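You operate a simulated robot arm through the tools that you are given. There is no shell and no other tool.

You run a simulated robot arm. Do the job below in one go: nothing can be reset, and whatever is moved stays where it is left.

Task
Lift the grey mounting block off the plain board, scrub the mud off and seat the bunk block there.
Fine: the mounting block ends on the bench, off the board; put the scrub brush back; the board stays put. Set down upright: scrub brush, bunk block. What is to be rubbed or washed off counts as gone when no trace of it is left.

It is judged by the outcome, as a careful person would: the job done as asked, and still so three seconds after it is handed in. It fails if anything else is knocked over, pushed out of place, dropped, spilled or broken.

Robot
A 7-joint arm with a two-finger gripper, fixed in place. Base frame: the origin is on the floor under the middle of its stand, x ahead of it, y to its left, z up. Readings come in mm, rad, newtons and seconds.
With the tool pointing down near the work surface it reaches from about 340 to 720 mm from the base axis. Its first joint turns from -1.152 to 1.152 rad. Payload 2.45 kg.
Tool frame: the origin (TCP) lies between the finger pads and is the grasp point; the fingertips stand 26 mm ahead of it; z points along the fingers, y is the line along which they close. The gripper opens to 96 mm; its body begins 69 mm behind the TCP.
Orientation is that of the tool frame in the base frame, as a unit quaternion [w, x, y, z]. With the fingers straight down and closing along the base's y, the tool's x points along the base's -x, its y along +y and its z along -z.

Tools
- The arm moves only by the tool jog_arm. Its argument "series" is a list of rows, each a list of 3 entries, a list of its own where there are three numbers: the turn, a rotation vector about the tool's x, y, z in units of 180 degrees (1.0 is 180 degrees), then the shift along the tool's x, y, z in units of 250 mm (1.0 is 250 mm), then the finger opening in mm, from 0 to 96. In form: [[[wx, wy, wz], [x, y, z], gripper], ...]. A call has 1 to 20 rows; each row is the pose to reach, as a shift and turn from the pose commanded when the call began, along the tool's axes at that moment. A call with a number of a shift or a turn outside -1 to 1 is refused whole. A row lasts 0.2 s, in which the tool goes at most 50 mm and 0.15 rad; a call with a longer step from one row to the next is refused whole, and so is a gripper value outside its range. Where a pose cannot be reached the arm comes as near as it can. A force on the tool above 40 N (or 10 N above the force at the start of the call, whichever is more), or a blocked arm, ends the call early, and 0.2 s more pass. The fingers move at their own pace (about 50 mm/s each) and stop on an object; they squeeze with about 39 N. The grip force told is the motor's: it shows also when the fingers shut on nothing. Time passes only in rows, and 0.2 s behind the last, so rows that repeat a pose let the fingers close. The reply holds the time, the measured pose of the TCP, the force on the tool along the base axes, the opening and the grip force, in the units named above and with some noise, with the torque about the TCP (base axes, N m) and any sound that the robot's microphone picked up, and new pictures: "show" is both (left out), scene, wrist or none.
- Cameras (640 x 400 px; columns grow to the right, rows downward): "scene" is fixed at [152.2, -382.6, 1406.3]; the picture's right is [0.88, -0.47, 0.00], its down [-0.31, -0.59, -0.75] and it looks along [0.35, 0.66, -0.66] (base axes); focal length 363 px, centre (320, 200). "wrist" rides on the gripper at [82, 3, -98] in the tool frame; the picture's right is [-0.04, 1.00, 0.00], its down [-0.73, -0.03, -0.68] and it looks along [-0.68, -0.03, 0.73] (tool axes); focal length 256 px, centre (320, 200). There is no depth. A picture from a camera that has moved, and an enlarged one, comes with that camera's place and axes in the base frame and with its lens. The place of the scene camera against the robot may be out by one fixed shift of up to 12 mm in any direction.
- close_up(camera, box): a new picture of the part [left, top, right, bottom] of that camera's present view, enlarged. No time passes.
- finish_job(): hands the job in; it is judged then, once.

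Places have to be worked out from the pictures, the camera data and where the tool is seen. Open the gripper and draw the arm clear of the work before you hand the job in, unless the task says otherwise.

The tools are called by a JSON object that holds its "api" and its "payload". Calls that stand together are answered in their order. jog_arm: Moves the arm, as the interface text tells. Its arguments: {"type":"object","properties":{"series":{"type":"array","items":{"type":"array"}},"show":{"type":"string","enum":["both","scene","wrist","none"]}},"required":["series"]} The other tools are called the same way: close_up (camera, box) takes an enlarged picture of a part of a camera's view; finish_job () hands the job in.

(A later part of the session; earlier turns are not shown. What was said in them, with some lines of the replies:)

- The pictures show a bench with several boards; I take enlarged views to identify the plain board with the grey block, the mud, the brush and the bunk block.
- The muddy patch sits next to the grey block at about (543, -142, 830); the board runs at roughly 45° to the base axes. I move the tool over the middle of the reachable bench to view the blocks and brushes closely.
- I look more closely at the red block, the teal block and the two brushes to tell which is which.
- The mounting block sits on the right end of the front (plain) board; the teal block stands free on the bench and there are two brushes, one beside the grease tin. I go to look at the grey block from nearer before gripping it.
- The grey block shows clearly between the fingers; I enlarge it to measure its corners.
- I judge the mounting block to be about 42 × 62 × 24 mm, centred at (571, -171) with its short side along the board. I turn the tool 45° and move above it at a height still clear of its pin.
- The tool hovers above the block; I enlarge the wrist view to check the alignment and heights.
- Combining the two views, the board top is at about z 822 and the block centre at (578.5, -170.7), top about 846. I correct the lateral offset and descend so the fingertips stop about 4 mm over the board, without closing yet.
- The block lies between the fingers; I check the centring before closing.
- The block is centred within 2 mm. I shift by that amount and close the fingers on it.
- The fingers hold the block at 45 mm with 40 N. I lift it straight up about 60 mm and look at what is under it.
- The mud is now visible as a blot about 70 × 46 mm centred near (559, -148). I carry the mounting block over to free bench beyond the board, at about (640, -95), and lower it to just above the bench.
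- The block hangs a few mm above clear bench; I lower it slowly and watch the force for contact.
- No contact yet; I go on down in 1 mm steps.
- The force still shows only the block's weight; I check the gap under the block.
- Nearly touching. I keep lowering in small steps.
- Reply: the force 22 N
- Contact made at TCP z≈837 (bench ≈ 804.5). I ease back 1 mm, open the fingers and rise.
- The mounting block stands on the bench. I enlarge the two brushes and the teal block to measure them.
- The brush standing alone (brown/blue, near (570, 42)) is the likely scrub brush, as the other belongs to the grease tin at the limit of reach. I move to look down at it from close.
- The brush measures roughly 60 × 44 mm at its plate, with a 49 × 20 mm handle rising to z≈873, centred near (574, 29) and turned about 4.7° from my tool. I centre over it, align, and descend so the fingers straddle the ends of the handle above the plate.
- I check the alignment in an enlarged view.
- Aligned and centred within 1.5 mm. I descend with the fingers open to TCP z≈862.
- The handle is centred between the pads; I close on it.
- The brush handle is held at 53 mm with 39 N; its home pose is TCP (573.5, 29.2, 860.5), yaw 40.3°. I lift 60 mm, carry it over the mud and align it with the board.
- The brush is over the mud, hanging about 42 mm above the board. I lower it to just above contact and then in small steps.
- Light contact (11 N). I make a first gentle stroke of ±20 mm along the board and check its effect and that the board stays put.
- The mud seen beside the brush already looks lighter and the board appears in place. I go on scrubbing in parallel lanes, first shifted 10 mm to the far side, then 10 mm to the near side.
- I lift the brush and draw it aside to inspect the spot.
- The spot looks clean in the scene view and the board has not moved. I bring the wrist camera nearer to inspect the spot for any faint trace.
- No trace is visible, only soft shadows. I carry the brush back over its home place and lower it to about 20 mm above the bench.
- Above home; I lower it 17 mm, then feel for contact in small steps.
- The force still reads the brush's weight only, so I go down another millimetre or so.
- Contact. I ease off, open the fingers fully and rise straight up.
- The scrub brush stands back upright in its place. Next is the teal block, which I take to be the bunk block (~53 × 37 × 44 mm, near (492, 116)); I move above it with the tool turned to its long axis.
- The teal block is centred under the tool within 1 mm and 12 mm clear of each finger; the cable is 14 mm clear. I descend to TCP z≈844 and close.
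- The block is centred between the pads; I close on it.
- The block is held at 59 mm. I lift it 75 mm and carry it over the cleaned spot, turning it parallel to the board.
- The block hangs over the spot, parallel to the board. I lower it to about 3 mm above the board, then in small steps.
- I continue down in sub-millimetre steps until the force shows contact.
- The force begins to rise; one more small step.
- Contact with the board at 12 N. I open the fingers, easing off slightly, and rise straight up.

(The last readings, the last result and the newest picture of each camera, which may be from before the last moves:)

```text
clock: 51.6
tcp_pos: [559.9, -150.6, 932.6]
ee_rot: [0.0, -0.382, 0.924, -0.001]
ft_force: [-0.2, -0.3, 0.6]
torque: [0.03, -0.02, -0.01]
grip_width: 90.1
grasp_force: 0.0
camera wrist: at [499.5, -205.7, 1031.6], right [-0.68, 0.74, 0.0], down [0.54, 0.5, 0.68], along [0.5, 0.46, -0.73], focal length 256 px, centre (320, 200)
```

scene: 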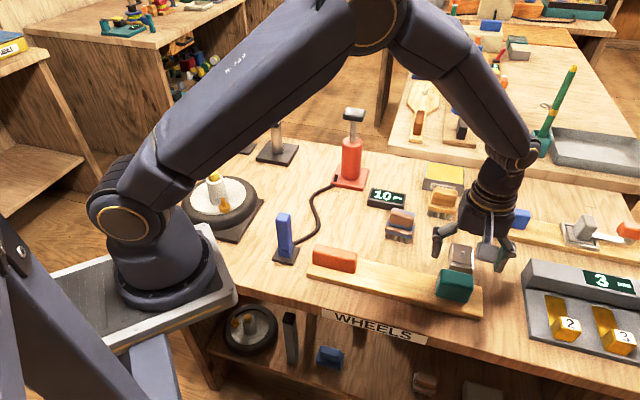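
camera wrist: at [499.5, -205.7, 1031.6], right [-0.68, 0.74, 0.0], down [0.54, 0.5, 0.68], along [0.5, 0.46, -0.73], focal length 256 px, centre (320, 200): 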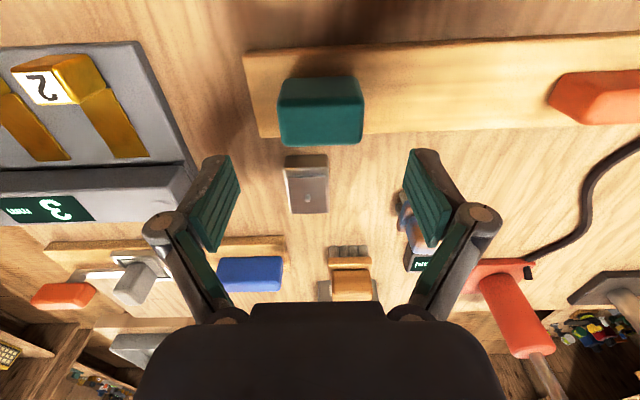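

The teal block sits on the cleaned spot. I withdraw the arm upward and back, then check the whole scene.

{"api": "jog_arm", "payload": {"series": [[[0, 0, 0], [0, 0, -0.18], 90], [[0, 0, 0], [0, 0, -0.36], 90], [[0, 0, 0], [0, 0, -0.54], 90], [[0, 0, 0], [0, 0, -0.7], 90], [[0, 0, 0], [0.12, 0.12, -0.72], 90], [[0, 0, 0], [0.24, 0.24, -0.74], 90], [[0, 0, 0], [0.36, 0.36, -0.76], 90], [[0, 0, 0], [0.48, 0.48, -0.78], 90], [[0, 0, 0], [0.48, 0.48, -0.78], 90]]}}

{"api": "close_up", "payload": {"camera": "scene", "box": [280, 220, 500, 350]}}

{"api": "close_up", "payload": {"camera": "scene", "box": [360, 170, 500, 260]}}

{"api": "close_up", "payload": {"camera": "scene", "box": [410, 260, 500, 325]}}

```text
clock: 53.6
tcp_pos: [389.9, -149.2, 1126.7]
ee_rot: [0.0, -0.381, 0.925, -0.001]
ft_force: [0.1, -0.6, -0.2]
torque: [-0.01, 0.0, -0.01]
grip_width: 90.2
grasp_force: 0.2
camera wrist: at [329.4, -203.6, 1224.9], right [-0.68, 0.74, 0.0], down [0.54, 0.5, 0.68], along [0.5, 0.46, -0.73], focal length 256 px, centre (320, 200)
```

scene: 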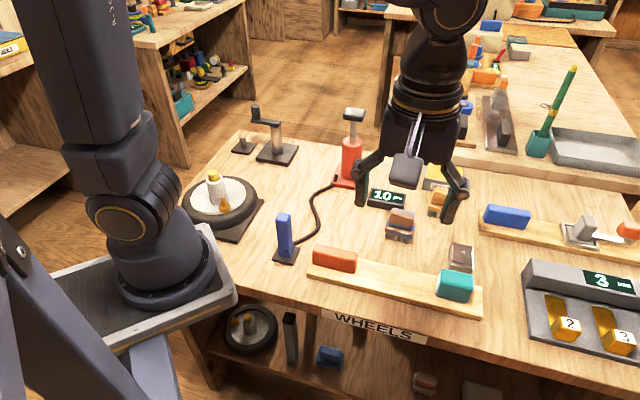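
wrist: 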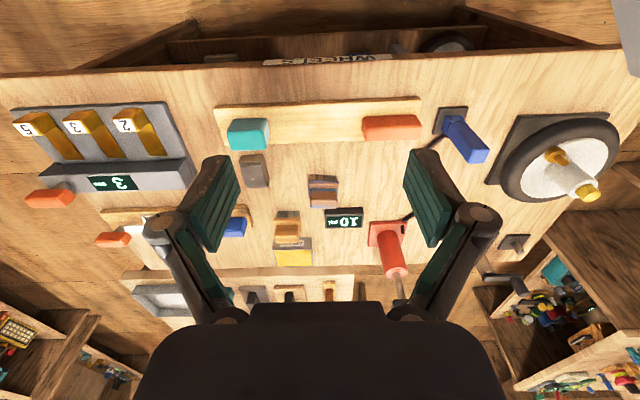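

```text
2.91 times, centred on (390, 285) of scene
camera zoom: at [152.1, -382.6, 1406.3], right [0.88, -0.47, 0.0], down [-0.31, -0.59, -0.75], along [0.35, 0.66, -0.66], focal length 1057 px, centre (116, -47)
```

zoom: 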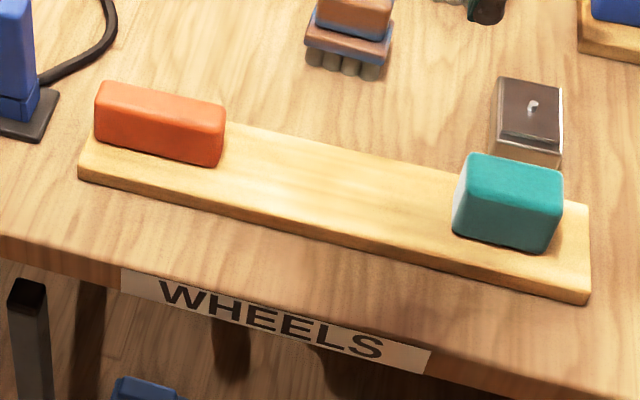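

```text
4.44 times, centred on (430, 215) of scene
camera zoom: at [152.1, -382.6, 1406.3], right [0.88, -0.47, 0.0], down [-0.31, -0.59, -0.75], along [0.35, 0.66, -0.66], focal length 1614 px, centre (-169, 133)
```

zoom: 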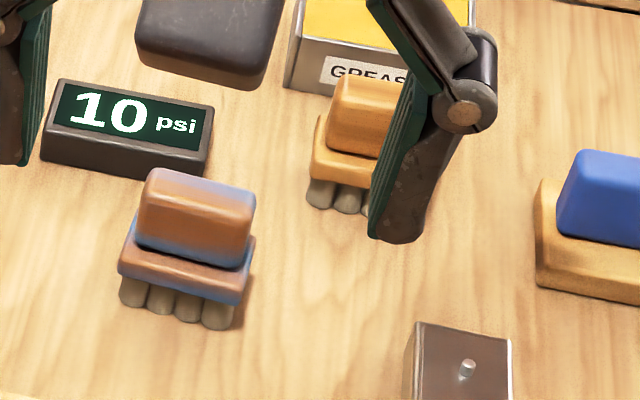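

```text
6.15 times, centred on (455, 292) of scene
camera zoom: at [152.1, -382.6, 1406.3], right [0.88, -0.47, 0.0], down [-0.31, -0.59, -0.75], along [0.35, 0.66, -0.66], focal length 2235 px, centre (-511, -369)
```

zoom: 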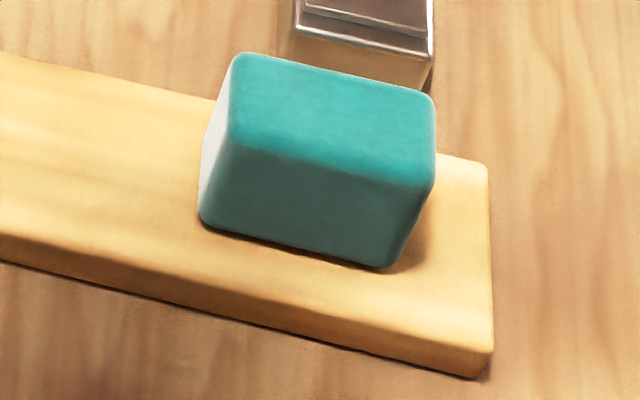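

The teal bunk block is seated on the cleaned spot, and the mounting block stands on the bench off the board. The scrub brush is upright in its place, the board has not moved, and the arm is clear with the gripper open, so I hand the job in.

{"api": "finish_job", "payload": {}}

```text
The job is handed in.
```

I moved the mounting block off, scrubbed the mud away and seated the bunk block on the cleaned spot. The job is handed in, but I haven't seen a verdict on it.

- **Mounting block:** it stands on the bench beyond the board, at about (640, -95), clear of everything around it.
- **Mud:** I scrubbed past the edges of the stain in every direction. I saw no trace of it in either camera view before the bunk block went on top.
- **Bunk block:** it sits upright on the cleaned spot, parallel to the board.
- **Scrub brush:** it is back upright within a couple of millimetres of where it started.
- **Board:** its ends are where they were at the start, as far as the pictures show, and nothing else looks disturbed.

Two objects I had to identify by judgement, since neither was labelled:

- **Bunk block:** I took the free-standing teal block, not the red one on the end of the board.
- **Scrub brush:** I used the brown and blue brush standing alone. The other one sits by the grease tin and looked like the grease brush.
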